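You operate a simulated robot arm through the tools that you are given. There is no shell and no other tool.

You are at the controls of a simulated two-armed robot. One attempt, no reset.

TASK
Dose the slip bottle by the mix card and fill it up to the line.
Fine: into the sliding tray, tray in, soap by the card, water, tray out; spill none. Set down upright: what you pick out. Where these are worked on the way, their far stop is far enough and under half their travel is too little: sliding tray.
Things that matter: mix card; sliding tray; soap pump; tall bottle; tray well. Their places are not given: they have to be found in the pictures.

The check looks at the end state, three seconds after you hand in, the way a careful person would. Anything else that was tipped, shoved, dropped, spilled or broken makes it a failure.

THE ROBOT
Two 7-joint arms with fingered hands on one trunk that stands fixed in place. Base frame: the origin is at the foot of the trunk, x ahead of it, y to its left, z up; the work surface is at about z = 0.88. Units: m, degrees, N and s.
The left shoulder is at [0.07, 0.172, 1.352], the right one opposite. Each reaches about 1.156 m from its shoulder. Payload 5 kg a hand.
Tool frame (each hand has its own): the origin (TCP) lies between the finger pads and is the grasp point; the fingertips stand 0.043 m ahead of it; z points along the fingers, y is the line along which they close. The gripper opens to 0.144 m; its body begins 0.05 m behind the TCP. The gripper is a hand of 5 fingers: y runs from the thumb to the fingers, the wrist lies at [-0.021, -0.124, -0.221] in the tool frame, and closing takes about 1.5 s.
Orientation is that of the tool frame in the base frame, as a unit quaternion [x, y, z, w]. With the fingers straight down and the wrist toward the robot, the tool's x, y and z point along [0, 1, 0], [1, 0, 0] and [0, 0, -1] of the base frame.

THE INTERFACE
- The arms move only by the tool drive_tool. It takes "left_deltas", "right_deltas" or both (then of equal length, played together; a hand with none holds still); each is a list of rows, each a list of 6 numbers: the shift along the base's x, y, z in m, then the turn, a rotation vector about the base's x, y, z in degrees. In form: [[x, y, z, rx, ry, rz], ...]. A call has 1 to 20 rows; each row is the pose to reach, as a shift and turn from the pose commanded when the call began. "left_fingers" and "right_fingers" are, for a hand that has rows, the closure, from 0 (fully open) to 1 (shut), set as the call begins (left out, the last holds). Each row takes 0.2 s and may step no farther than 0.05 m and 8.6 degrees from the row before; otherwise, or with a gripper value out of range, the whole call is refused. Where a pose cannot be reached the arm comes as near as it can. A force on the tool above 50 N (or 10 N above the force at the start of the call, whichever is more), or a blocked arm, ends the call early, and 0.2 s more pass. Each finger travels about 0.045 m/s and halts on what it meets, pressing with about 29 N; the grip force reading is that of the motor and also rises with nothing between the fingers. The clock runs only during rows and for 0.2 s after the last one: add rows that repeat a pose to give the fingers time. The reply holds the time, the measured pose of the TCP, the force on the tool along the base axes, the opening and the grip force, in the units named above and with some noise, with the torque about the TCP (base axes, N m) and any sound that the robot's microphone picked up.
- Cameras (640 x 400 px; columns grow to the right, rows downward): "scene" is now at [0.1338, -0.0281, 1.587]; the picture's right is [-0.30, -0.95, 0.00], its down [-0.55, 0.18, -0.82] and it looks along [0.78, -0.25, -0.58] (base axes); focal length 330 px, centre (320, 200). "left" rides on the left gripper at [-0.086, -0.108, -0.168] in its tool frame; the picture's right is [-0.80, -0.28, 0.53], its down [0.54, -0.73, 0.42] and it looks along [0.27, 0.63, 0.73] (tool axes); focal length 275 px, centre (320, 200). "right" rides on the right gripper at [0.086, -0.108, -0.168] in its tool frame; the picture's right is [-0.80, 0.28, -0.53], its down [-0.54, -0.73, 0.42] and it looks along [-0.27, 0.63, 0.73] (tool axes); focal length 275 px, centre (320, 200).
- grab_frame(camera): a new picture of that camera. The clock stands still meanwhile.
- slide_trunk(by): slides the trunk up (or, below 0, down) by that many m; the arms and the scene camera ride with it, the base frame stays. It gives what a move gives, with no picture.
- set_fingers(index, middle, ring, little, thumb_bend, thumb_turn, hand): sets how far each is bent, from 0 (flat) to 1 (curled in); at 0.3 the hand is open as for a grip, at 0.7 the pads meet at the TCP. One left out holds its place. A second passes; each finger stops where it meets its share of the squeeze, and holds until it gets a number again. A gripper value or a shape takes the hand back. It gives what a move gives, with no picture; readings hold the bend of each and the force on index, middle, ring, little, thumb and palm. thumb_turn goes from beside the hand (0) to across from the fingers (1), as for a grip.
- set_grasp(shape, hand): the hand has 5 fingers and takes this shape, open, in about a second: jaw (thumb against the fingers, like two jaws); tri (thumb and two fingers); tip (a fingertip pinch); poke (one finger out to press); point (the index stretched); flat (the hand flat); cup (the hand cupped); fist (a fist). The gripper value then closes the fingers along that shape, each until it touches; the sizes above hold for jaw. It gives what a move gives, with no picture.
- turn_head(pan, tilt): turns the head with the scene camera to pan (to the left, within 86 degrees either way) and tilt (down, from -29 to 69), counted from straight ahead of the robot. It gives what a move gives.
- locate(camera, pixels): for up to 12 pixels [column, row] of the newest picture of that camera ("zoom" is the newest enlarged one), the place [x, y, z] in the base frame of the surface seen there, good to about 0.002 m. The clock stands still meanwhile.
- close_up(camera, box): a new picture of the part [left, top, right, bottom] of that camera's present view, enlarged. The clock stands still meanwhile.
- finish_job(): hands the job in; it is judged then, once.

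Open the grippers and draw the arms clear of the work before you hand the job in, unless the task says otherwise.

The tools are called as a command line: name --argument value ..., lists and objects as JSON in quotes. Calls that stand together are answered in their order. drive_tool: Moves the arms, as the interface text tells. Its arguments: {"type":"object","properties":{"left_deltas":{"type":"array","items":{"type":"array","items":{"type":"number"}}},"left_fingers":{"type":"number"},"right_deltas":{"type":"array","items":{"type":"array","items":{"type":"number"}}},"right_fingers":{"type":"number"}},"required":[]} The other tools are called the same way: slide_trunk (by) moves the trunk up or down; set_grasp (shape, hand) gives the hand a shape; set_fingers (index, middle, ring, little, thumb_bend, thumb_turn, hand) moves the fingers one by one; turn_head (pan, tilt) turns the head that bears the scene camera; grab_frame (camera) takes a picture; locate (camera, pixels) gives the place of the surface under pixels of a picture; close_up (camera, box) takes an enlarged picture of a part of a camera's view; finish_job () hands the job in.

At the start:

```text
clock: 0.0
left_eef_pos: [0.8035, 0.218, 1.2971]
left_ee_rot: [0.707, 0.707, -0.001, 0.0]
left_force: [0.4, 0.4, 0.2]
left_moment: [-0.01, 0.0, 0.01]
left_opening: 0.1438
left_finger_force: 0.1
left_shape: jaw
left_bend: [0.3, 0.3, 0.3, 0.3, 0.3, 0.98]
left_finger forces: [0.0, 0.0, 0.1, 0.1, 0.1, 0.0]
right_eef_pos: [0.6771, -0.4854, 1.3652]
right_ee_rot: [0.707, 0.707, 0.0, 0.0]
right_force: [-0.2, 0.6, 0.2]
right_moment: [0.0, -0.01, 0.01]
right_opening: 0.1435
right_finger_force: 0.1
right_shape: jaw
right_bend: [0.3, 0.3, 0.3, 0.3, 0.3, 0.98]
right_finger forces: [0.0, 0.0, 0.0, 0.0, 0.0, 0.1]
trunk travel left (down, up): [-0.45, 0.49]
head pan, tilt (commanded): [-17.7, 35.3]
```

scene: 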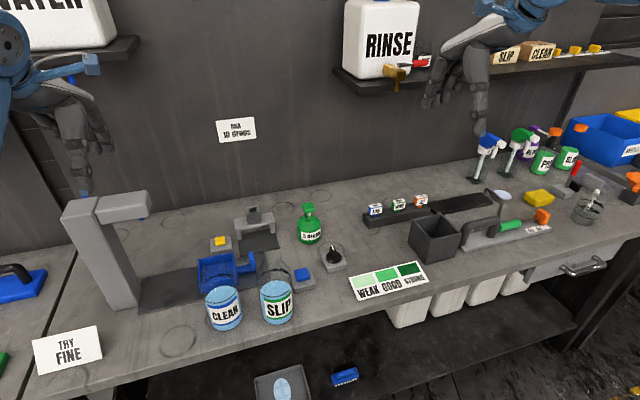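
right: 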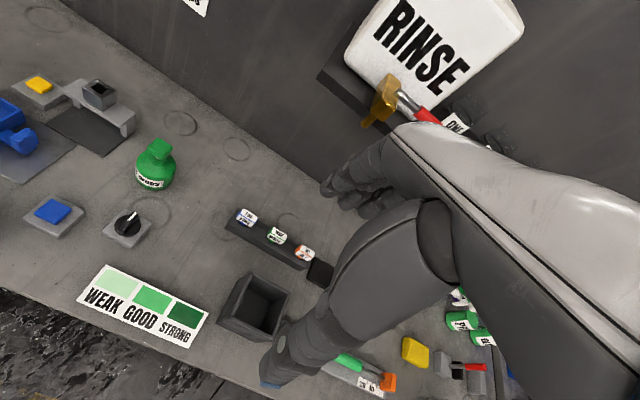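
left: 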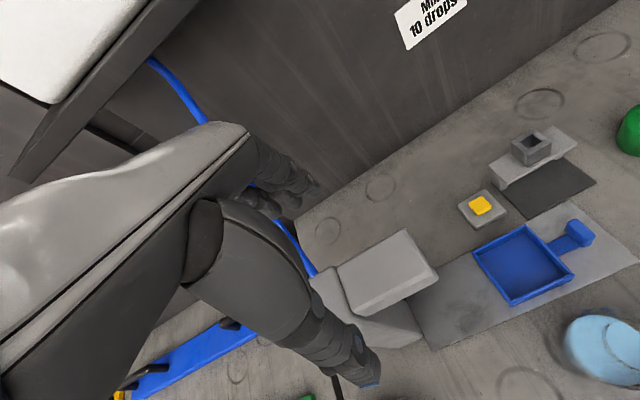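

I see a bench with a water dispenser head (left, about 110,240), a blue sliding tray (~225,270), bottles "CLEAN" and "SLIP", a mix card on the wall and a dosing station. I'll take enlarged pictures to read things first.

close_up --camera "scene" --box '[30, 160, 350, 360]'

close_up --camera "scene" --box '[200, 100, 300, 160]'

close_up --camera "scene" --box '[300, 130, 640, 330]'

close_up --camera "scene" --box '[180, 190, 360, 340]'

```text
2.00 times, centred on (190, 260) of scene
```

zoom: 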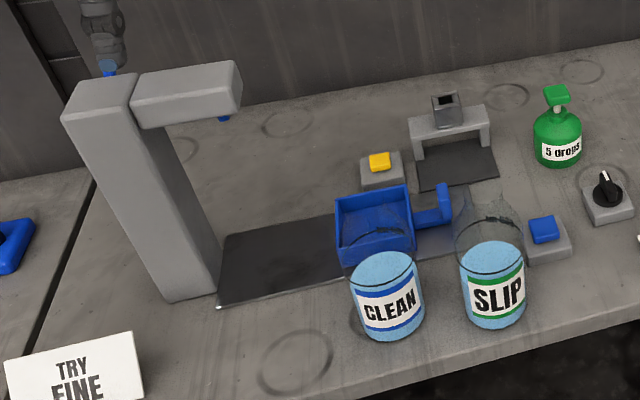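

```text
6.40 times, centred on (250, 130) of scene
```

zoom: 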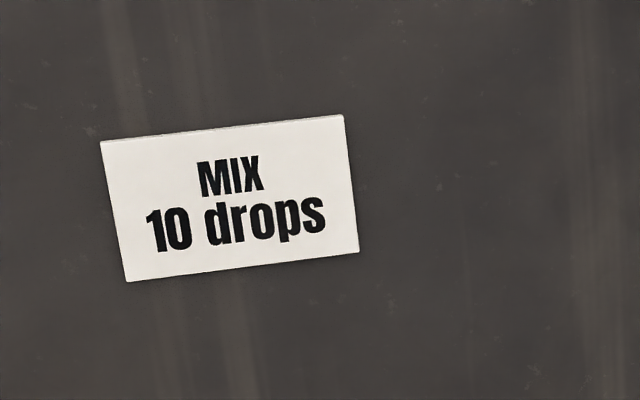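

```text
1.88 times, centred on (470, 230) of scene
```

zoom: 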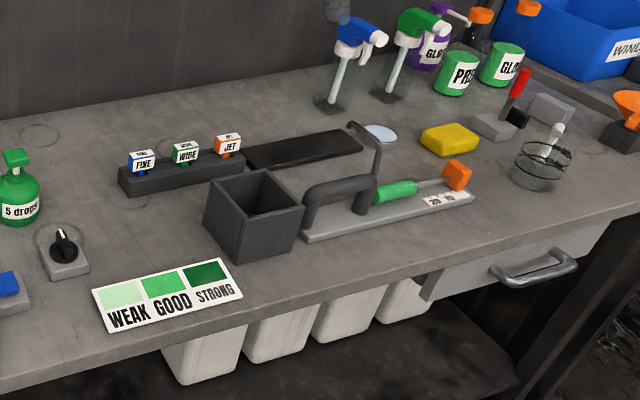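

```text
2.67 times, centred on (270, 265) of scene
```

zoom: 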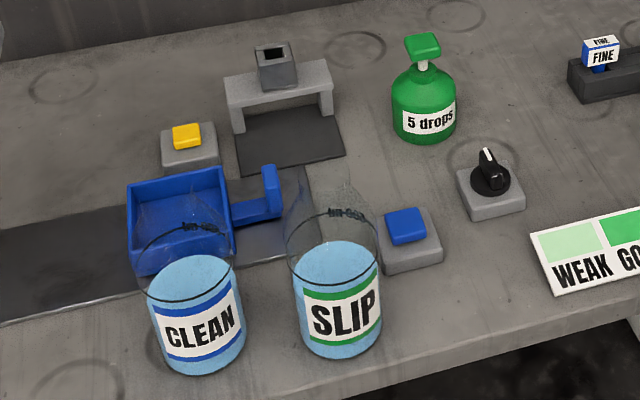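

The card reads "MIX 10 drops" and the green pump says "5 drops". I'll look around further, turning the head left toward the dispenser.

turn_head --pan 20 --tilt 40

grab_frame --camera "scene"

close_up --camera "scene" --box '[160, 0, 480, 200]'

close_up --camera "scene" --box '[320, 150, 640, 350]'

```text
clock: 1.0
left_eef_pos: [0.8039, 0.2175, 1.2969]
left_ee_rot: [0.707, 0.707, 0.001, 0.0]
left_force: [-0.4, 0.1, 0.0]
left_moment: [0.01, 0.01, 0.0]
left_opening: 0.1437
left_finger_force: 0.2
left_shape: jaw
left_bend: [0.3, 0.3, 0.3, 0.3, 0.3, 0.98]
left_finger forces: [0.2, 0.0, 0.0, 0.0, 0.1, 0.0]
right_eef_pos: [0.6765, -0.4843, 1.3652]
right_ee_rot: [0.707, 0.707, 0.001, 0.0]
right_force: [-0.3, 0.0, 0.0]
right_moment: [0.01, -0.04, -0.02]
right_opening: 0.1435
right_finger_force: 0.1
right_shape: jaw
right_bend: [0.3, 0.3, 0.3, 0.3, 0.3, 0.98]
right_finger forces: [0.0, 0.1, 0.0, 0.1, 0.2, 0.0]
trunk travel left (down, up): [-0.45, 0.49]
head pan, tilt (commanded): [20.0, 40.0]
```

```text
taken
```

scene: 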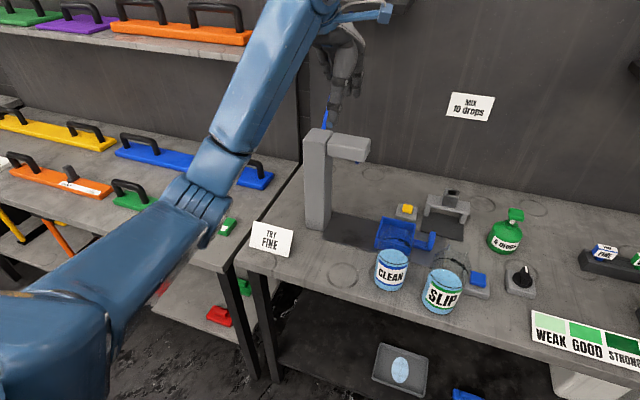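

```text
2.00 times, centred on (320, 100) of scene
```

zoom: 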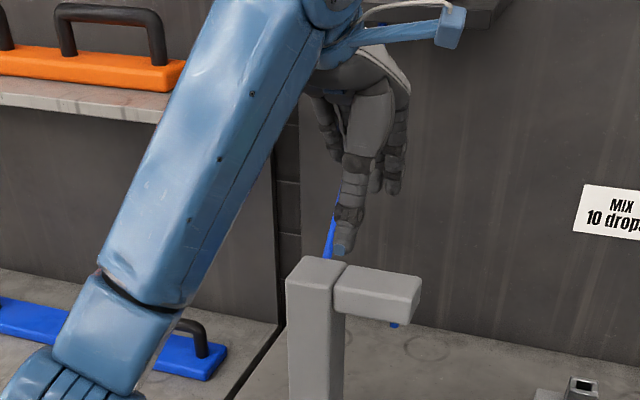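

```text
2.00 times, centred on (480, 250) of scene
```

zoom: 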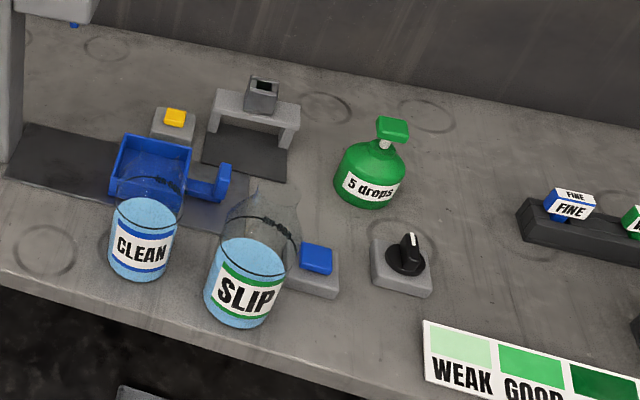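

Next I'll zoom in strongly on the bottles, the buttons and the knob to see fill state and fill line.

close_up --camera "scene" --box '[360, 230, 480, 320]'

close_up --camera "scene" --box '[370, 180, 480, 260]'

close_up --camera "scene" --box '[450, 190, 570, 310]'

close_up --camera "scene" --box '[290, 110, 400, 250]'

```text
4.44 times, centred on (420, 275) of scene
```

zoom: 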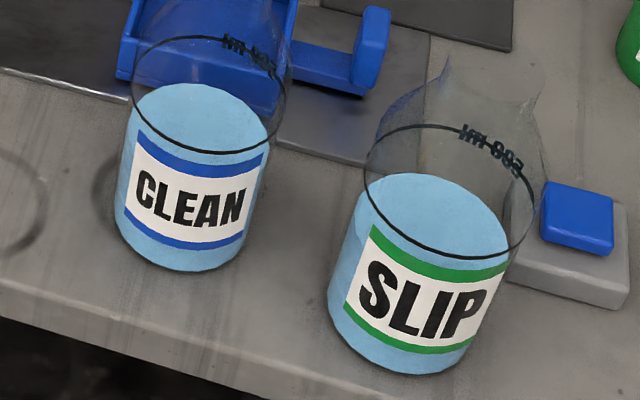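

```text
5.00 times, centred on (425, 220) of scene
```

zoom: 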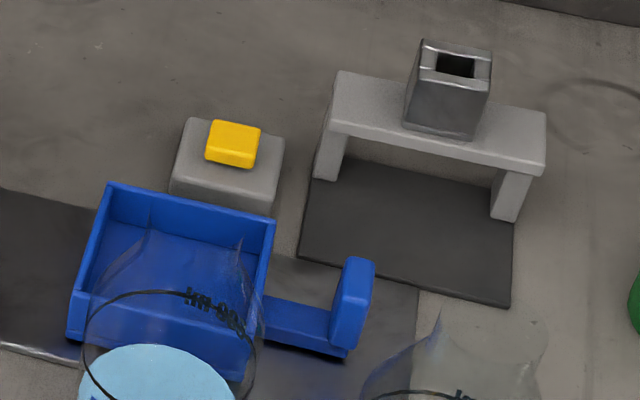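

```text
3.33 times, centred on (510, 250) of scene
```

zoom: 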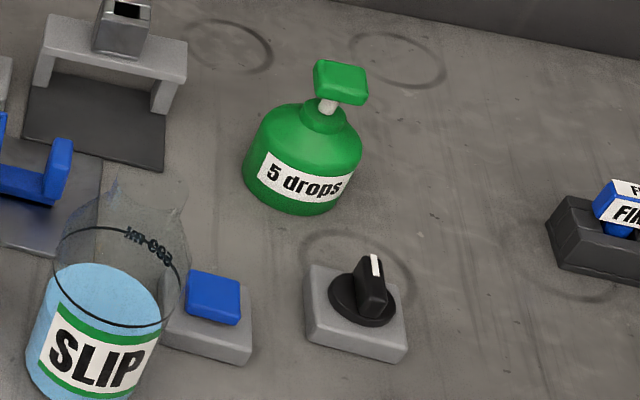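

```text
2.86 times, centred on (345, 180) of scene
```

zoom: 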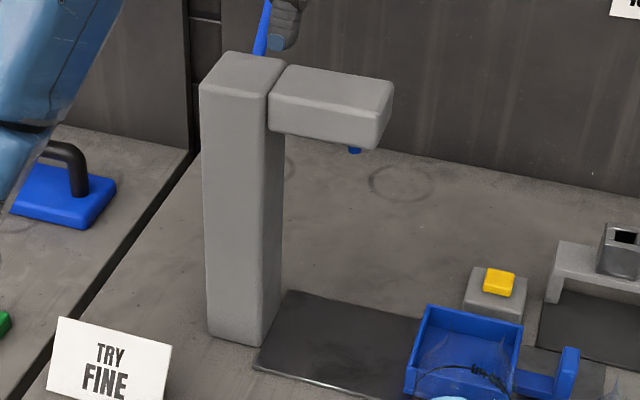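

The bottles are clear glass, partly filled with light-blue liquid and with a dark line ring. I'll look to the right and up as well before measuring.

turn_head --pan -50 --tilt 35

grab_frame --camera "scene"

turn_head --pan 0 --tilt 5

grab_frame --camera "scene"

turn_head --pan 0 --tilt 60

grab_frame --camera "scene"

```text
clock: 2.5
left_eef_pos: [0.8048, 0.2172, 1.2969]
left_ee_rot: [0.707, 0.708, -0.001, 0.001]
left_force: [-0.3, 0.5, -0.5]
left_moment: [-0.02, 0.01, 0.02]
left_opening: 0.1436
left_finger_force: 0.1
left_shape: jaw
left_bend: [0.3, 0.3, 0.3, 0.3, 0.3, 0.98]
left_finger forces: [0.1, 0.1, 0.0, 0.0, 0.0, 0.0]
right_eef_pos: [0.6773, -0.4846, 1.3642]
right_ee_rot: [0.707, 0.707, 0.0, 0.0]
right_force: [-0.2, -0.6, 0.4]
right_moment: [-0.03, -0.02, -0.02]
right_opening: 0.1436
right_finger_force: 0.1
right_shape: jaw
right_bend: [0.3, 0.3, 0.3, 0.3, 0.3, 0.98]
right_finger forces: [0.1, 0.1, 0.0, 0.0, 0.0, 0.0]
trunk travel left (down, up): [-0.45, 0.49]
head pan, tilt (commanded): [-50.0, 35.0]
```

```text
taken
```

scene: 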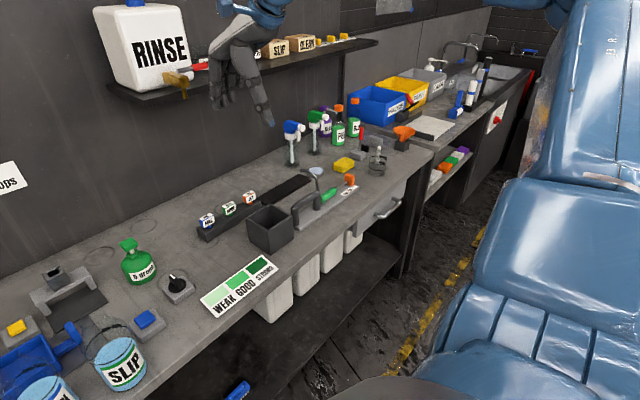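

```text
clock: 3.6
left_eef_pos: [0.8033, 0.2176, 1.2956]
left_ee_rot: [0.707, 0.707, 0.0, 0.0]
left_force: [-0.1, 0.6, 0.2]
left_moment: [-0.03, -0.02, 0.03]
left_opening: 0.1436
left_finger_force: 0.1
left_shape: jaw
left_bend: [0.3, 0.3, 0.3, 0.3, 0.3, 0.98]
left_finger forces: [0.0, 0.1, 0.0, 0.0, 0.0, 0.0]
right_eef_pos: [0.6768, -0.4847, 1.3651]
right_ee_rot: [0.707, 0.708, 0.0, 0.0]
right_force: [0.6, 0.2, -0.2]
right_moment: [0.03, 0.01, 0.01]
right_opening: 0.1437
right_finger_force: 0.3
right_shape: jaw
right_bend: [0.3, 0.3, 0.3, 0.3, 0.3, 0.98]
right_finger forces: [0.0, 0.1, 0.0, 0.1, 0.1, 0.0]
trunk travel left (down, up): [-0.45, 0.49]
head pan, tilt (commanded): [0.0, 5.0]
```

```text
taken
```

scene: 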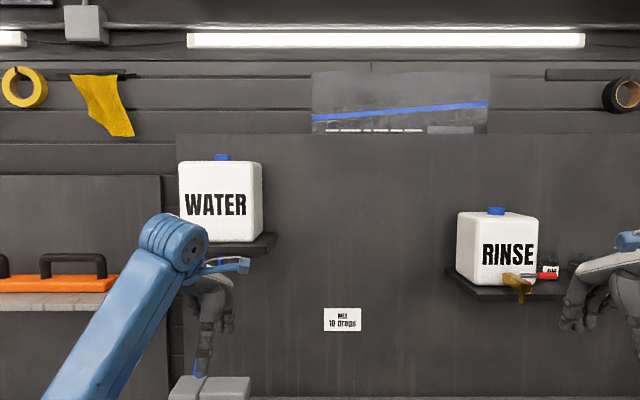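

```text
clock: 4.9
left_eef_pos: [0.8038, 0.2186, 1.2969]
left_ee_rot: [0.706, 0.708, 0.001, 0.0]
left_force: [-0.3, 0.4, -1.4]
left_moment: [-0.01, -0.01, 0.0]
left_opening: 0.1438
left_finger_force: 0.1
left_shape: jaw
left_bend: [0.3, 0.3, 0.3, 0.3, 0.3, 0.98]
left_finger forces: [0.0, 0.0, 0.1, 0.1, 0.0, 0.0]
right_eef_pos: [0.6765, -0.4845, 1.3647]
right_ee_rot: [0.708, 0.707, 0.0, -0.001]
right_force: [-0.8, -1.3, -0.1]
right_moment: [0.02, 0.03, -0.02]
right_opening: 0.1436
right_finger_force: 0.1
right_shape: jaw
right_bend: [0.3, 0.3, 0.3, 0.3, 0.3, 0.98]
right_finger forces: [0.0, 0.1, 0.1, 0.0, 0.1, 0.0]
trunk travel left (down, up): [-0.45, 0.49]
head pan, tilt (commanded): [0.0, 60.0]
```

```text
taken
```

scene: 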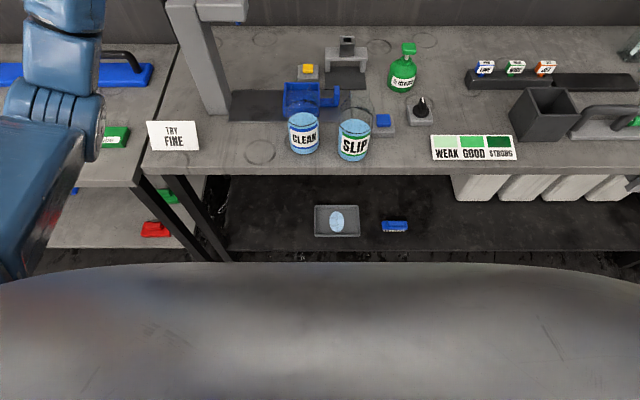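

The head at pan 0, tilt 42 should centre the work area; I'll take a picture there and locate things.

turn_head --pan 0 --tilt 45

grab_frame --camera "scene"

close_up --camera "scene" --box '[240, 130, 460, 270]'

```text
clock: 5.6
left_eef_pos: [0.8036, 0.2183, 1.2964]
left_ee_rot: [0.707, 0.707, 0.0, 0.0]
left_force: [0.0, -0.8, 0.0]
left_moment: [-0.01, -0.01, -0.03]
left_opening: 0.1438
left_finger_force: 0.1
left_shape: jaw
left_bend: [0.3, 0.3, 0.3, 0.3, 0.3, 0.98]
left_finger forces: [0.1, 0.0, 0.0, 0.0, 0.0, 0.0]
right_eef_pos: [0.678, -0.4844, 1.3654]
right_ee_rot: [0.707, 0.708, 0.001, 0.0]
right_force: [0.5, -0.1, -0.1]
right_moment: [0.02, 0.01, 0.0]
right_opening: 0.1436
right_finger_force: 0.1
right_shape: jaw
right_bend: [0.3, 0.3, 0.3, 0.3, 0.3, 0.98]
right_finger forces: [0.1, 0.1, 0.0, 0.0, 0.1, 0.0]
trunk travel left (down, up): [-0.45, 0.49]
head pan, tilt (commanded): [0.0, 45.0]
```

```text
taken
```

scene: 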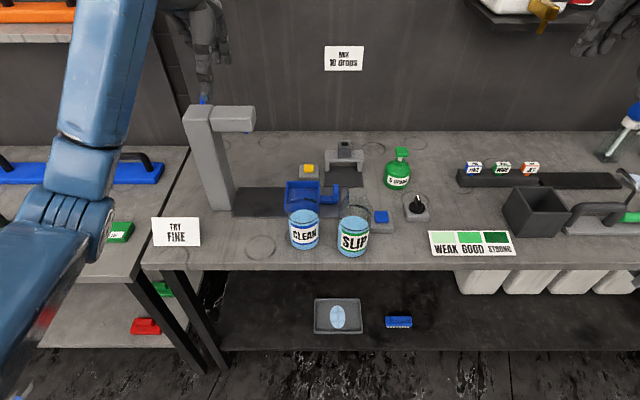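

```text
2.86 times, centred on (350, 200) of scene
```

zoom: 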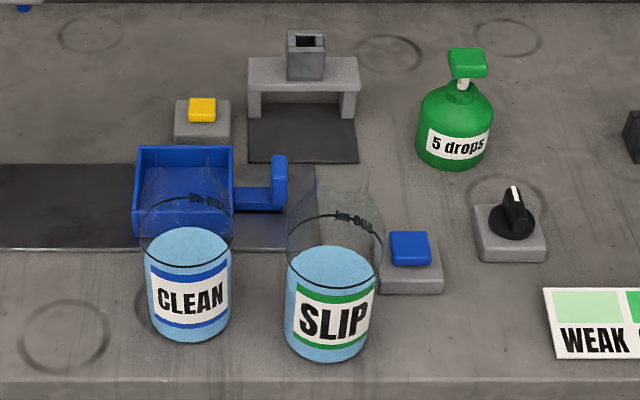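

Locating in the zoom: SLIP label/bottom, its ring, tray corners, tray handle, buttons, pump head, knob, gantry.

locate --camera "zoom" --pixels '[[330, 310], [330, 355], [330, 270], [290, 325], [372, 320], [140, 148], [230, 148], [135, 238], [185, 180], [280, 160], [278, 200], [252, 195]]'

locate --camera "zoom" --pixels '[[410, 240], [410, 258], [205, 108], [467, 55], [467, 70], [455, 150], [510, 215], [305, 60], [300, 135], [190, 240], [190, 330], [60, 215]]'

locate --camera "scene" --pixels '[[235, 118], [218, 118], [200, 118], [216, 165], [222, 205], [245, 130], [246, 215], [240, 190], [344, 55], [175, 230], [400, 268], [262, 249]]'

```text
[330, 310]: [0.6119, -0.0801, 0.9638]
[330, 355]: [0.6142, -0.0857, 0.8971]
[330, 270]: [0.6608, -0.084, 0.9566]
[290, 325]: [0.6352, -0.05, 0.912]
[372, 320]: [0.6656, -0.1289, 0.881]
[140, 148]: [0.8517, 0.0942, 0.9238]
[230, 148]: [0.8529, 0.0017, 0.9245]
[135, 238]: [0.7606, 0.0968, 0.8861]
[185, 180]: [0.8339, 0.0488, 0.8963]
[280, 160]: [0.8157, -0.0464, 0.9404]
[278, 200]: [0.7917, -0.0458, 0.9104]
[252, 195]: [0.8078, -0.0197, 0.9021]
```

```text
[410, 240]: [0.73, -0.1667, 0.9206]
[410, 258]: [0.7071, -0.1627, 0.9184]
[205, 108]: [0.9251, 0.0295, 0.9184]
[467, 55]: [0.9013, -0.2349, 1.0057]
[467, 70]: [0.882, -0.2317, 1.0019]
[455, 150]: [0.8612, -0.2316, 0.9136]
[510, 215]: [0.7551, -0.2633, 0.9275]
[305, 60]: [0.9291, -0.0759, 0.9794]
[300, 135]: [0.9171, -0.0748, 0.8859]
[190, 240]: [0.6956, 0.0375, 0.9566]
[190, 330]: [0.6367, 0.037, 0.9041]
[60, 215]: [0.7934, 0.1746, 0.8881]
```

```text
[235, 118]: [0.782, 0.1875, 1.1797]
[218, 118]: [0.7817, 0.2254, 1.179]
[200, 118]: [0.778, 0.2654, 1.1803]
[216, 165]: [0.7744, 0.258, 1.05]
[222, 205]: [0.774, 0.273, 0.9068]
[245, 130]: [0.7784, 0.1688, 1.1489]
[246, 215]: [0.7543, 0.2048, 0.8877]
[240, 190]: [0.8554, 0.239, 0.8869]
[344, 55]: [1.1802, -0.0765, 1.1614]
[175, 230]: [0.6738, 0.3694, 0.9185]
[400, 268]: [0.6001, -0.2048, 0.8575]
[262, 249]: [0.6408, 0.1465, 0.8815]
```

The tray spans x≈0.76–0.85, y≈0.0–0.095 with handle at y≈-0.046; the dispenser spout hangs around y≈0.17. I'll draw the left hand back away from the dispenser and bring the right hand in for a closer camera look.

drive_tool --left_deltas '[[-0.04, 0.02, 0, 0, 0, 0], [-0.08, 0.04, 0, 0, 0, 0], [-0.12, 0.06, 0, 0, 0, 0], [-0.16, 0.08, 0, 0, 0, 0], [-0.2, 0.1, 0, 0, 0, 0], [-0.24, 0.12, 0, 0, 0, 0], [-0.28, 0.14, 0, 0, 0, 0], [-0.32, 0.16, 0, 0, 0, 0]]' --right_deltas '[[-0.01, 0.04, -0.02, 0, 0, 0], [-0.02, 0.08, -0.04, 0, 0, 0], [-0.03, 0.12, -0.06, 0, 0, 0], [-0.04, 0.16, -0.08, 0, 0, 0], [-0.05, 0.2, -0.1, 0, 0, 0], [-0.06, 0.24, -0.12, 0, 0, 0], [-0.07, 0.28, -0.14, 0, 0, 0], [-0.08, 0.32, -0.16, 0, 0, 0]]'

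grab_frame --camera "right"

grab_frame --camera "scene"

```text
clock: 7.4
left_eef_pos: [0.48, 0.3827, 1.2967]
left_ee_rot: [0.708, 0.707, -0.001, 0.001]
left_force: [0.1, 0.6, 0.3]
left_moment: [-0.03, -0.09, 0.04]
left_opening: 0.1441
left_finger_force: 0.1
left_shape: jaw
left_bend: [0.3, 0.3, 0.3, 0.3, 0.3, 0.98]
left_finger forces: [0.0, 0.0, 0.0, 0.1, 0.1, 0.0]
right_eef_pos: [0.5918, -0.1614, 1.2068]
right_ee_rot: [0.709, 0.706, -0.001, 0.002]
right_force: [-1.1, -0.4, 0.6]
right_moment: [-0.04, -0.08, 0.0]
right_opening: 0.1439
right_finger_force: 0.1
right_shape: jaw
right_bend: [0.3, 0.3, 0.3, 0.3, 0.3, 0.97]
right_finger forces: [0.0, 0.0, 0.0, 0.0, 0.1, 0.0]
trunk travel left (down, up): [-0.45, 0.49]
head pan, tilt (commanded): [0.0, 45.0]
```

```text
taken
```

right: 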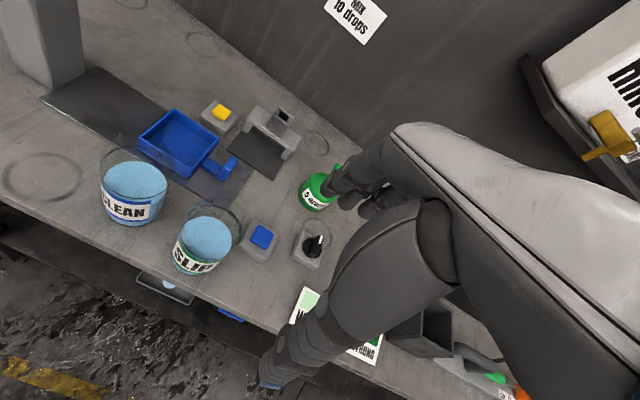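

```text
taken
```

scene: 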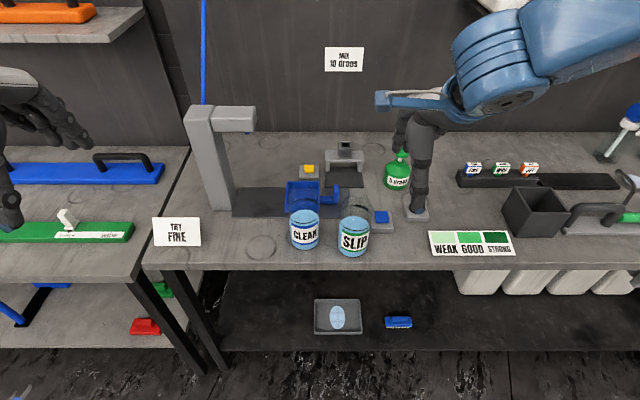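

The right hand now covers the pump. I'll pull it back and right, then lower the trunk for a side view of the station.

drive_tool --right_deltas '[[-0.03, -0.04, 0.01, 0, 0, 0], [-0.06, -0.08, 0.02, 0, 0, 0], [-0.09, -0.12, 0.03, 0, 0, 0], [-0.12, -0.16, 0.04, 0, 0, 0], [-0.15, -0.2, 0.05, 0, 0, 0], [-0.16, -0.24, 0.06, 0, 0, 0]]'

slide_trunk --by -0.3

turn_head --pan 2 --tilt 24

grab_frame --camera "scene"

close_up --camera "scene" --box '[240, 150, 460, 290]'

```text
refused: row 1 steps farther than a row can; nothing moved
```

```text
clock: 10.2
left_eef_pos: [0.482, 0.379, 1.0011]
left_ee_rot: [0.707, 0.707, 0.0, 0.0]
left_force: [0.5, -0.5, 0.2]
left_moment: [0.02, 0.08, 0.0]
left_opening: 0.1439
left_finger_force: 0.1
left_shape: jaw
left_bend: [0.3, 0.3, 0.3, 0.3, 0.3, 0.98]
left_finger forces: [0.0, 0.0, 0.0, 0.0, 0.0, 0.0]
right_eef_pos: [0.5973, -0.1616, 0.9211]
right_ee_rot: [0.707, 0.708, 0.009, 0.007]
right_force: [-13.6, -2.5, 38.0]
right_moment: [-0.64, -3.05, -0.44]
right_opening: 0.1409
right_finger_force: 0.1
right_shape: jaw
right_bend: [0.3, 0.3, 0.3, 0.3, 0.3, 0.97]
right_finger forces: [0.1, 46.8, 0.0, 0.0, 0.1, 0.1]
trunk travel left (down, up): [-0.154, 0.786]
head pan, tilt (commanded): [0.0, 45.0]
stopped: the force on the tool passed its limit at 56 N (the readings are from after the stop); the commanded pose is now the measured one
```

```text
clock: 11.1
left_eef_pos: [0.4793, 0.3801, 1.0034]
left_ee_rot: [0.707, 0.707, 0.002, 0.002]
left_force: [0.1, 0.5, -0.7]
left_moment: [0.01, 0.0, 0.03]
left_opening: 0.1437
left_finger_force: 0.1
left_shape: jaw
left_bend: [0.3, 0.3, 0.3, 0.3, 0.3, 0.98]
left_finger forces: [0.0, 0.0, 0.1, 0.0, 0.0, 0.1]
right_eef_pos: [0.5953, -0.1612, 0.9201]
right_ee_rot: [0.707, 0.707, 0.007, 0.006]
right_force: [-14.2, -4.0, 47.9]
right_moment: [-0.74, -4.1, -0.54]
right_opening: 0.141
right_finger_force: 0.0
right_shape: jaw
right_bend: [0.3, 0.3, 0.3, 0.3, 0.3, 0.97]
right_finger forces: [0.3, 56.1, 0.1, 0.0, 0.1, 0.1]
trunk travel left (down, up): [-0.154, 0.786]
head pan, tilt (commanded): [2.0, 24.0]
```

```text
taken
```

scene: 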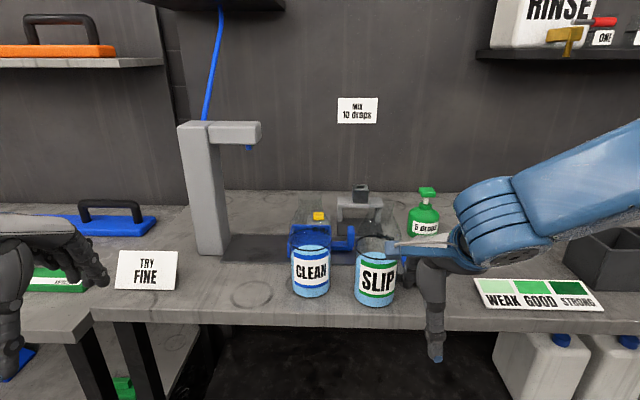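

```text
2.86 times, centred on (350, 220) of scene
```

zoom: 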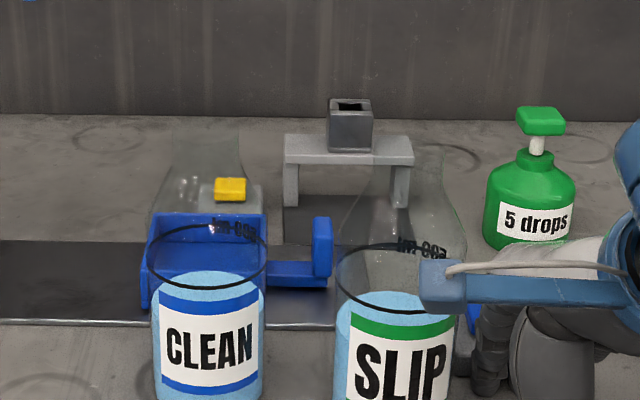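

My mistake: the drive was refused and the trunk lowered with the right hand still above the bench; its middle finger presses down on something (about 50 N). I'll lift the right hand straight up now and check nothing was disturbed.

drive_tool --right_deltas '[[0, 0, 0.02, 0, 0, 0], [0, 0, 0.05, 0, 0, 0], [0, 0, 0.09, 0, 0, 0], [0, 0, 0.13, 0, 0, 0], [0, 0, 0.17, 0, 0, 0]]'

```text
clock: 12.3
left_eef_pos: [0.4814, 0.3783, 1.0009]
left_ee_rot: [0.708, 0.707, 0.0, 0.0]
left_force: [-1.0, 0.4, -0.1]
left_moment: [0.0, -0.01, 0.0]
left_opening: 0.1439
left_finger_force: 0.0
left_shape: jaw
left_bend: [0.3, 0.3, 0.3, 0.3, 0.3, 0.98]
left_finger forces: [0.0, 0.0, 0.0, 0.0, 0.1, 0.1]
right_eef_pos: [0.5974, -0.1638, 1.0868]
right_ee_rot: [0.707, 0.707, 0.005, 0.003]
right_force: [-0.5, 0.6, -0.2]
right_moment: [-0.05, -0.01, 0.0]
right_opening: 0.1439
right_finger_force: 0.1
right_shape: jaw
right_bend: [0.3, 0.3, 0.3, 0.3, 0.3, 0.97]
right_finger forces: [0.0, 0.0, 0.0, 0.0, 0.0, 0.0]
trunk travel left (down, up): [-0.154, 0.786]
head pan, tilt (commanded): [2.0, 24.0]
```

The hand is free again (forces near zero). I'll move it back and right away from the bench in steps, then look.

drive_tool --right_deltas '[[-0.03, -0.02, 0.02, 0, 0, 0], [-0.06, -0.05, 0.04, 0, 0, 0], [-0.09, -0.08, 0.05, 0, 0, 0], [-0.12, -0.11, 0.05, 0, 0, 0], [-0.15, -0.14, 0.05, 0, 0, 0], [-0.18, -0.17, 0.05, 0, 0, 0], [-0.2, -0.2, 0.05, 0, 0, 0]]'

grab_frame --camera "scene"

close_up --camera "scene" --box '[260, 170, 480, 310]'

close_up --camera "scene" --box '[170, 110, 310, 280]'

```text
clock: 13.9
left_eef_pos: [0.4837, 0.3763, 1.0022]
left_ee_rot: [0.707, 0.707, 0.0, 0.0]
left_force: [-0.1, 0.0, 0.8]
left_moment: [0.07, 0.0, 0.01]
left_opening: 0.144
left_finger_force: 0.0
left_shape: jaw
left_bend: [0.3, 0.3, 0.3, 0.3, 0.3, 0.98]
left_finger forces: [0.1, 0.0, 0.1, 0.0, 0.0, 0.0]
right_eef_pos: [0.3978, -0.3648, 1.1314]
right_ee_rot: [0.707, 0.707, 0.004, 0.003]
right_force: [0.4, 0.1, 0.4]
right_moment: [0.06, 0.0, 0.03]
right_opening: 0.1437
right_finger_force: 0.1
right_shape: jaw
right_bend: [0.3, 0.3, 0.3, 0.3, 0.3, 0.98]
right_finger forces: [0.0, 0.0, 0.0, 0.1, 0.0, 0.0]
trunk travel left (down, up): [-0.154, 0.786]
head pan, tilt (commanded): [2.0, 24.0]
```

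```text
taken
```

scene: 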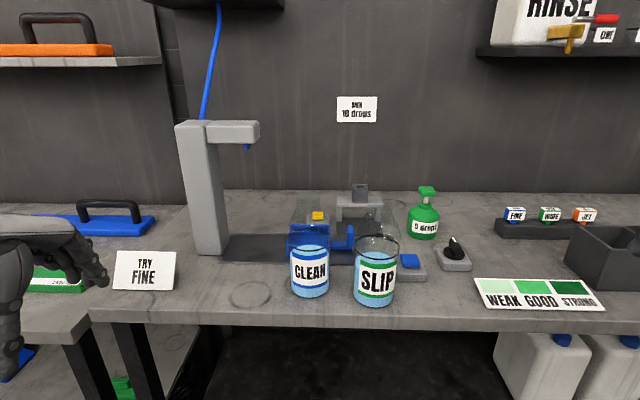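

```text
2.86 times, centred on (370, 240) of scene
```

zoom: 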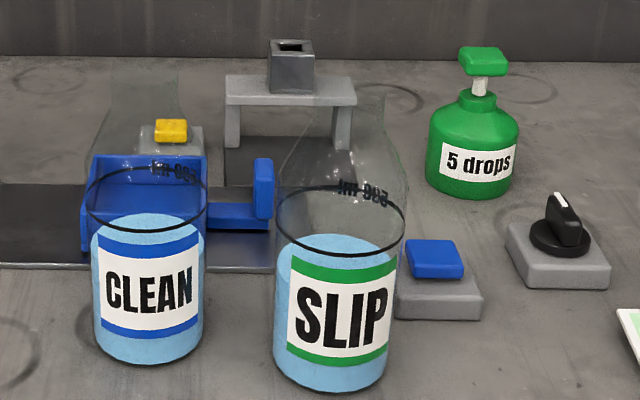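

```text
2.35 times, centred on (240, 195) of scene
```

zoom: 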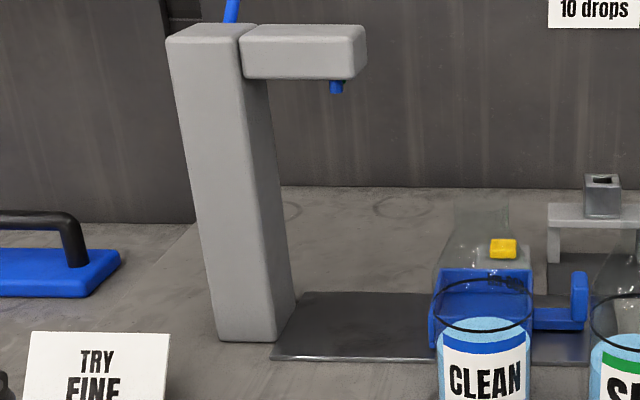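

Nothing looks disturbed: bottles upright, track dry, pump in place. I'll locate the SLIP bottle and the features again in fresh zooms.

close_up --camera "scene" --box '[330, 190, 430, 310]'

locate --camera "zoom" --pixels '[[250, 280], [250, 370], [250, 190], [160, 290], [305, 290], [200, 60], [270, 60], [200, 30], [240, 100], [235, 230], [190, 100], [300, 100]]'

```text
3.33 times, centred on (380, 250) of scene
```

zoom: 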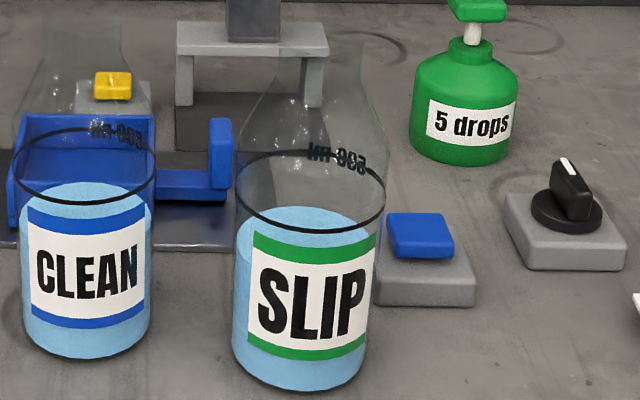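

```text
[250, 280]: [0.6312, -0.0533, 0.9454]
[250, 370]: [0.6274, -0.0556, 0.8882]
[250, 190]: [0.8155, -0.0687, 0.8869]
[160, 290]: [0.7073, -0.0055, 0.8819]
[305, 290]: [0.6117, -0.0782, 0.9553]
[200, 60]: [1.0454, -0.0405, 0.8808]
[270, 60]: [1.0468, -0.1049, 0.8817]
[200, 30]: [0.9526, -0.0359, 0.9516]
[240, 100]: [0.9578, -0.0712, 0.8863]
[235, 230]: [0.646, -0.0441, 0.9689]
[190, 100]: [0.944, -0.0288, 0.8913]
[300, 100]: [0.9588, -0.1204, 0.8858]
```

Locate sees through the glass; the SLIP bottle is centred near (0.654, -0.083), radius ≈0.042, liquid surface z≈0.957, top ≈1.06. I need precise tray-well dimensions, so I'll raise the trunk for a steep view down at the tray.

slide_trunk --by 0.45

turn_head --pan 2 --tilt 52

grab_frame --camera "scene"

```text
refused: 0.45 is not a number from -0.4 to 0.4
```

```text
clock: 14.8
left_eef_pos: [0.4835, 0.3791, 1.0004]
left_ee_rot: [0.707, 0.707, -0.001, 0.0]
left_force: [-0.1, -0.4, -0.9]
left_moment: [0.04, -0.02, 0.03]
left_opening: 0.144
left_finger_force: 0.1
left_shape: jaw
left_bend: [0.3, 0.3, 0.3, 0.3, 0.3, 0.98]
left_finger forces: [0.0, 0.1, 0.1, 0.0, 0.1, 0.0]
right_eef_pos: [0.3982, -0.3618, 1.1331]
right_ee_rot: [0.706, 0.708, 0.004, 0.004]
right_force: [0.0, 0.6, -0.5]
right_moment: [0.02, 0.02, 0.01]
right_opening: 0.1436
right_finger_force: 0.1
right_shape: jaw
right_bend: [0.3, 0.3, 0.3, 0.3, 0.3, 0.98]
right_finger forces: [0.0, 0.1, 0.0, 0.0, 0.0, 0.1]
trunk travel left (down, up): [-0.154, 0.786]
head pan, tilt (commanded): [2.0, 52.0]
```

```text
taken
```

scene: 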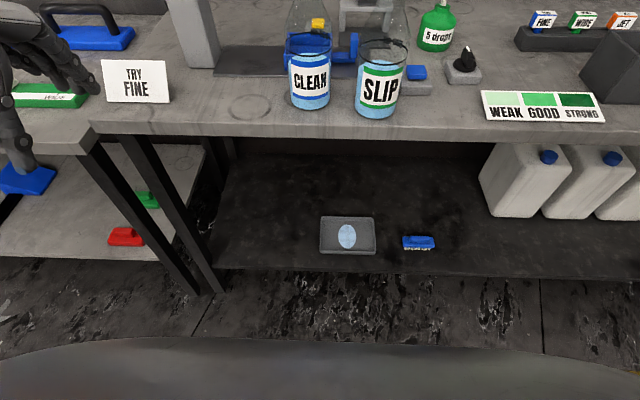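

The trunk accepts at most 0.4 per call; I'll raise by 0.4 and look again.

slide_trunk --by 0.4

grab_frame --camera "scene"

```text
clock: 18.6
left_eef_pos: [0.4828, 0.3788, 1.4006]
left_ee_rot: [0.707, 0.707, 0.0, 0.0]
left_force: [0.4, -0.5, -0.6]
left_moment: [-0.01, -0.02, -0.02]
left_opening: 0.1438
left_finger_force: 0.0
left_shape: jaw
left_bend: [0.3, 0.3, 0.3, 0.3, 0.3, 0.98]
left_finger forces: [0.0, 0.0, 0.0, 0.0, 0.1, 0.1]
right_eef_pos: [0.3984, -0.3625, 1.532]
right_ee_rot: [0.706, 0.708, 0.004, 0.005]
right_force: [0.0, -0.4, -0.1]
right_moment: [-0.02, 0.0, 0.0]
right_opening: 0.1438
right_finger_force: 0.1
right_shape: jaw
right_bend: [0.3, 0.3, 0.3, 0.3, 0.3, 0.98]
right_finger forces: [0.1, 0.0, 0.0, 0.0, 0.0, 0.0]
trunk travel left (down, up): [-0.554, 0.386]
head pan, tilt (commanded): [2.0, 52.0]
```

```text
taken
```

scene: 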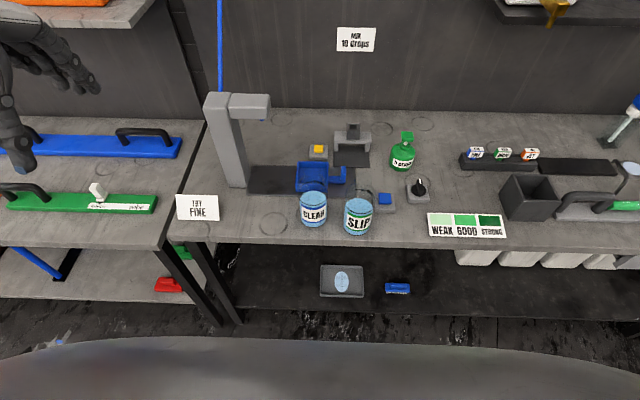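

The view is steeper; I'll raise another 0.3 m to look down into the tray well.

slide_trunk --by 0.35

turn_head --pan 2 --tilt 58

grab_frame --camera "scene"

close_up --camera "scene" --box '[270, 130, 390, 230]'

```text
clock: 22.1
left_eef_pos: [0.4835, 0.3782, 1.7503]
left_ee_rot: [0.707, 0.707, -0.001, 0.0]
left_force: [0.1, 0.2, 0.6]
left_moment: [0.01, 0.01, -0.02]
left_opening: 0.1438
left_finger_force: 0.1
left_shape: jaw
left_bend: [0.3, 0.3, 0.3, 0.3, 0.3, 0.98]
left_finger forces: [0.0, 0.0, 0.0, 0.0, 0.0, 0.0]
right_eef_pos: [0.3982, -0.3638, 1.8809]
right_ee_rot: [0.707, 0.708, 0.004, 0.004]
right_force: [0.1, 0.1, 0.3]
right_moment: [0.0, 0.03, 0.0]
right_opening: 0.1441
right_finger_force: 0.2
right_shape: jaw
right_bend: [0.3, 0.3, 0.3, 0.3, 0.3, 0.98]
right_finger forces: [0.0, 0.0, 0.0, 0.1, 0.0, 0.0]
trunk travel left (down, up): [-0.904, 0.036]
head pan, tilt (commanded): [2.0, 52.0]
```

```text
clock: 22.7
left_eef_pos: [0.4831, 0.3794, 1.7509]
left_ee_rot: [0.708, 0.707, 0.0, -0.001]
left_force: [0.8, 0.1, -0.5]
left_moment: [-0.05, -0.01, 0.0]
left_opening: 0.1438
left_finger_force: 0.0
left_shape: jaw
left_bend: [0.3, 0.3, 0.3, 0.3, 0.3, 0.98]
left_finger forces: [0.1, 0.1, 0.1, 0.1, 0.0, 0.0]
right_eef_pos: [0.3988, -0.3635, 1.8822]
right_ee_rot: [0.706, 0.708, 0.005, 0.005]
right_force: [0.6, 1.0, -0.3]
right_moment: [0.01, 0.01, -0.04]
right_opening: 0.144
right_finger_force: 0.1
right_shape: jaw
right_bend: [0.3, 0.3, 0.3, 0.3, 0.3, 0.98]
right_finger forces: [0.0, 0.1, 0.1, 0.0, 0.0, 0.1]
trunk travel left (down, up): [-0.904, 0.036]
head pan, tilt (commanded): [2.0, 58.0]
```

```text
taken
```

scene: 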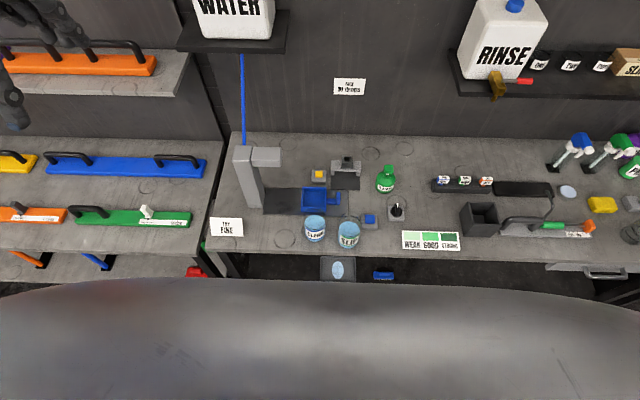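

```text
4.00 times, centred on (330, 180) of scene
```

zoom: 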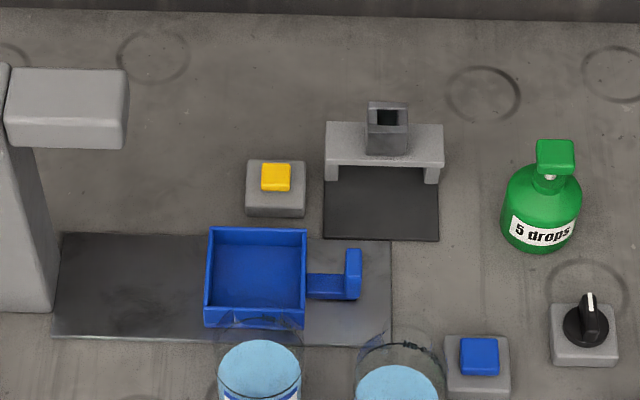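

Clear view down into the tray now. I'll zoom in hard on the tray and on the two bottles to measure.

close_up --camera "scene" --box '[295, 182, 345, 214]'

locate --camera "zoom" --pixels '[[100, 60], [110, 60], [200, 60], [300, 60], [320, 60], [100, 330], [200, 330], [300, 330], [120, 200], [200, 200], [300, 200], [440, 200]]'

```text
12.50 times, centred on (320, 198) of scene
```

zoom: 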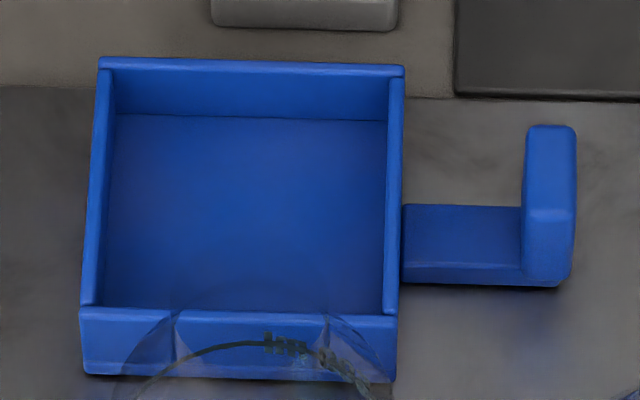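

```text
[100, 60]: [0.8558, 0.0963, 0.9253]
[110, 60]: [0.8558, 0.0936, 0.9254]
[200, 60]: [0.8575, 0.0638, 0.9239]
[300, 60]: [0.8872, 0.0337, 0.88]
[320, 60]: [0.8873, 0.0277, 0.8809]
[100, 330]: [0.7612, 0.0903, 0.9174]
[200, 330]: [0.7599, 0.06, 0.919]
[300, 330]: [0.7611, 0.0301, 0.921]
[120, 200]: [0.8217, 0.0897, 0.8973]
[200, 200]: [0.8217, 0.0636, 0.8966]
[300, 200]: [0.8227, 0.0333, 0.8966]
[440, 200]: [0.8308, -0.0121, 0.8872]
```

Now the well's inner edges: floor corners and rim tops.

locate --camera "zoom" --pixels '[[120, 118], [382, 124], [110, 300], [380, 300], [250, 118], [104, 200], [393, 200], [250, 312], [250, 66], [93, 250], [398, 250], [250, 304]]'

close_up --camera "scene" --box '[300, 205, 370, 250]'

```text
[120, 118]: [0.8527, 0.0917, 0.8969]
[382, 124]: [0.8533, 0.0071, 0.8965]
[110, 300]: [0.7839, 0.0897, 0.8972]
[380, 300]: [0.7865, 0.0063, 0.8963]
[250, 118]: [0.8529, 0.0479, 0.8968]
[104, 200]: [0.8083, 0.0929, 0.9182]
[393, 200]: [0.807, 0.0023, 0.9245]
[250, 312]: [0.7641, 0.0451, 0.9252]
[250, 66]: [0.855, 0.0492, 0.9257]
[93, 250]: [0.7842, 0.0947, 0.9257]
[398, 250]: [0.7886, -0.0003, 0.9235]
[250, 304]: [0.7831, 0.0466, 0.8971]
```

```text
8.89 times, centred on (335, 228) of scene
```

zoom: 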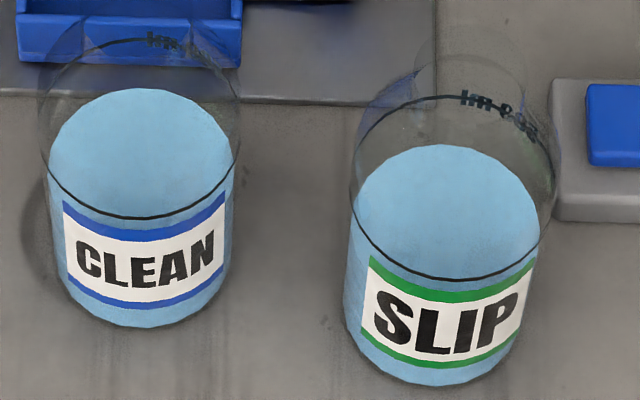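

Inner well ≈ x 0.766–0.853, y 0.0035–0.0925 (centre ≈ (0.8095, 0.048)). Now I'll measure the SLIP bottle's liquid disc and body edges.

locate --camera "zoom" --pixels '[[360, 210], [535, 205], [440, 148], [445, 200], [440, 262], [400, 155], [500, 165], [348, 290], [528, 290], [430, 382], [352, 330], [520, 330]]'

locate --camera "zoom" --pixels '[[440, 277], [440, 279], [400, 272], [480, 275], [140, 217], [140, 150], [52, 150], [228, 150], [140, 92], [500, 100], [460, 97], [380, 120]]'

```text
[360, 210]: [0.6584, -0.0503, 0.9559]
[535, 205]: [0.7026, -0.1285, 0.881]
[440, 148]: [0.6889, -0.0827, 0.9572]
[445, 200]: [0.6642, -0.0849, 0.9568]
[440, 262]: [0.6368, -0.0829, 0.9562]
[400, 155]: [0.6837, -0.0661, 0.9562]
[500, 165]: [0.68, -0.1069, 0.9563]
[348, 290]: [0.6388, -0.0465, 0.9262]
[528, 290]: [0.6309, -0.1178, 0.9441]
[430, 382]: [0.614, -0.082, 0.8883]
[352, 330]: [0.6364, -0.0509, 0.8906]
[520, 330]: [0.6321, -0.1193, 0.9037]
```

```text
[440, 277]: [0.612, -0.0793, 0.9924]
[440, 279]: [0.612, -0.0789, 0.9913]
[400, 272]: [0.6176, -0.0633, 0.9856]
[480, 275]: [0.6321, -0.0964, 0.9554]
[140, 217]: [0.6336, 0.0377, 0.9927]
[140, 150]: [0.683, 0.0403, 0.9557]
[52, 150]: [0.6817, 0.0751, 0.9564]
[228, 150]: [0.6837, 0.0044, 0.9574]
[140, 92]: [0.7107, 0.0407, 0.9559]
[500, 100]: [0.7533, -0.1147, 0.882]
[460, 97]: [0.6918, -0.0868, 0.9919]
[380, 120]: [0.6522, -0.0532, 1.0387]
```

Ring line at z≈0.992 (liquid at 0.956), SLIP centre ≈ (0.652, -0.083), radius 0.040, so the well has about 4 mm clearance each side. Now a closer look at the neck.

close_up --camera "scene" --box '[330, 203, 370, 228]'

locate --camera "zoom" --pixels '[[100, 180], [150, 90], [200, 60], [250, 60], [300, 100], [200, 130], [250, 130], [130, 220], [320, 60], [200, 20], [300, 20], [400, 150]]'

```text
16.00 times, centred on (350, 216) of scene
```

zoom: 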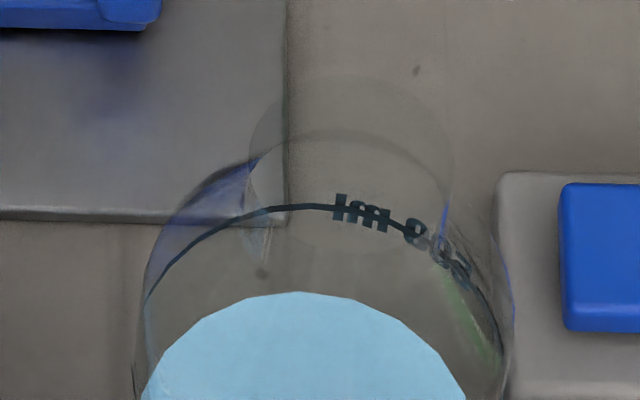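

```text
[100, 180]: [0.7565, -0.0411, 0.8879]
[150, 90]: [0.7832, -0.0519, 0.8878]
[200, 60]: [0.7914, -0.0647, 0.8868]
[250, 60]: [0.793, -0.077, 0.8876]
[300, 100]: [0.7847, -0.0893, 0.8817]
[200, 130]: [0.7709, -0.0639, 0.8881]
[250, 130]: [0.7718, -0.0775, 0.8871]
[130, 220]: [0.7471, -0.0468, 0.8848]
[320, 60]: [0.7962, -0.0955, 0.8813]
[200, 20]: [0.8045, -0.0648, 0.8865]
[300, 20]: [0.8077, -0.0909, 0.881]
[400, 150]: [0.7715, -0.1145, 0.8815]
```

Measured: neck ≈0.043 m wide, from z≈1.05 to ≈1.073, shoulder cone below. Plan: grasp the neck from above with the right hand. First bring the trunk back down by 0.4 (hands hang over free space) and look.

slide_trunk --by -0.4

turn_head --pan 0 --tilt 42

grab_frame --camera "scene"

```text
clock: 26.6
left_eef_pos: [0.4838, 0.3782, 1.3509]
left_ee_rot: [0.707, 0.707, 0.0, 0.0]
left_force: [0.9, -0.9, 0.3]
left_moment: [0.0, 0.0, -0.01]
left_opening: 0.144
left_finger_force: 0.2
left_shape: jaw
left_bend: [0.3, 0.3, 0.3, 0.3, 0.3, 0.98]
left_finger forces: [0.0, 0.0, 0.0, 0.0, 0.0, 0.0]
right_eef_pos: [0.3981, -0.3633, 1.4815]
right_ee_rot: [0.707, 0.707, 0.004, 0.005]
right_force: [0.4, -0.2, -0.1]
right_moment: [0.0, 0.04, 0.0]
right_opening: 0.1438
right_finger_force: 0.1
right_shape: jaw
right_bend: [0.3, 0.3, 0.3, 0.3, 0.3, 0.98]
right_finger forces: [0.1, 0.1, 0.0, 0.1, 0.1, 0.0]
trunk travel left (down, up): [-0.504, 0.436]
head pan, tilt (commanded): [2.0, 58.0]
```

```text
clock: 27.4
left_eef_pos: [0.4827, 0.3786, 1.35]
left_ee_rot: [0.707, 0.707, 0.001, 0.0]
left_force: [-0.2, 0.1, -0.1]
left_moment: [0.0, -0.02, 0.01]
left_opening: 0.1441
left_finger_force: 0.0
left_shape: jaw
left_bend: [0.3, 0.3, 0.3, 0.3, 0.3, 0.98]
left_finger forces: [0.1, 0.0, 0.0, 0.1, 0.0, 0.0]
right_eef_pos: [0.3978, -0.3619, 1.4823]
right_ee_rot: [0.707, 0.707, 0.004, 0.005]
right_force: [0.7, -0.1, 0.1]
right_moment: [0.02, 0.03, -0.03]
right_opening: 0.1439
right_finger_force: 0.0
right_shape: jaw
right_bend: [0.3, 0.3, 0.3, 0.3, 0.3, 0.98]
right_finger forces: [0.0, 0.0, 0.0, 0.0, 0.0, 0.1]
trunk travel left (down, up): [-0.504, 0.436]
head pan, tilt (commanded): [0.0, 42.0]
```

```text
taken
```

scene: 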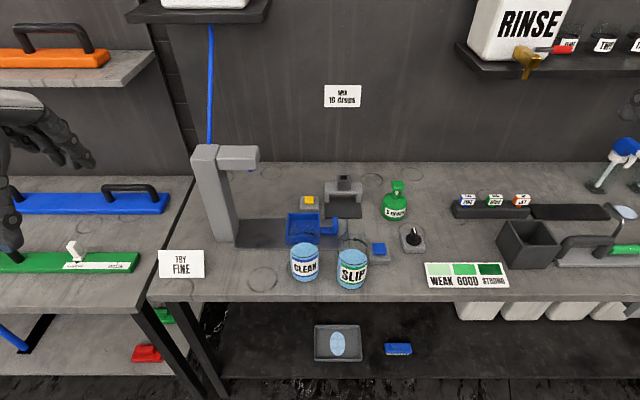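

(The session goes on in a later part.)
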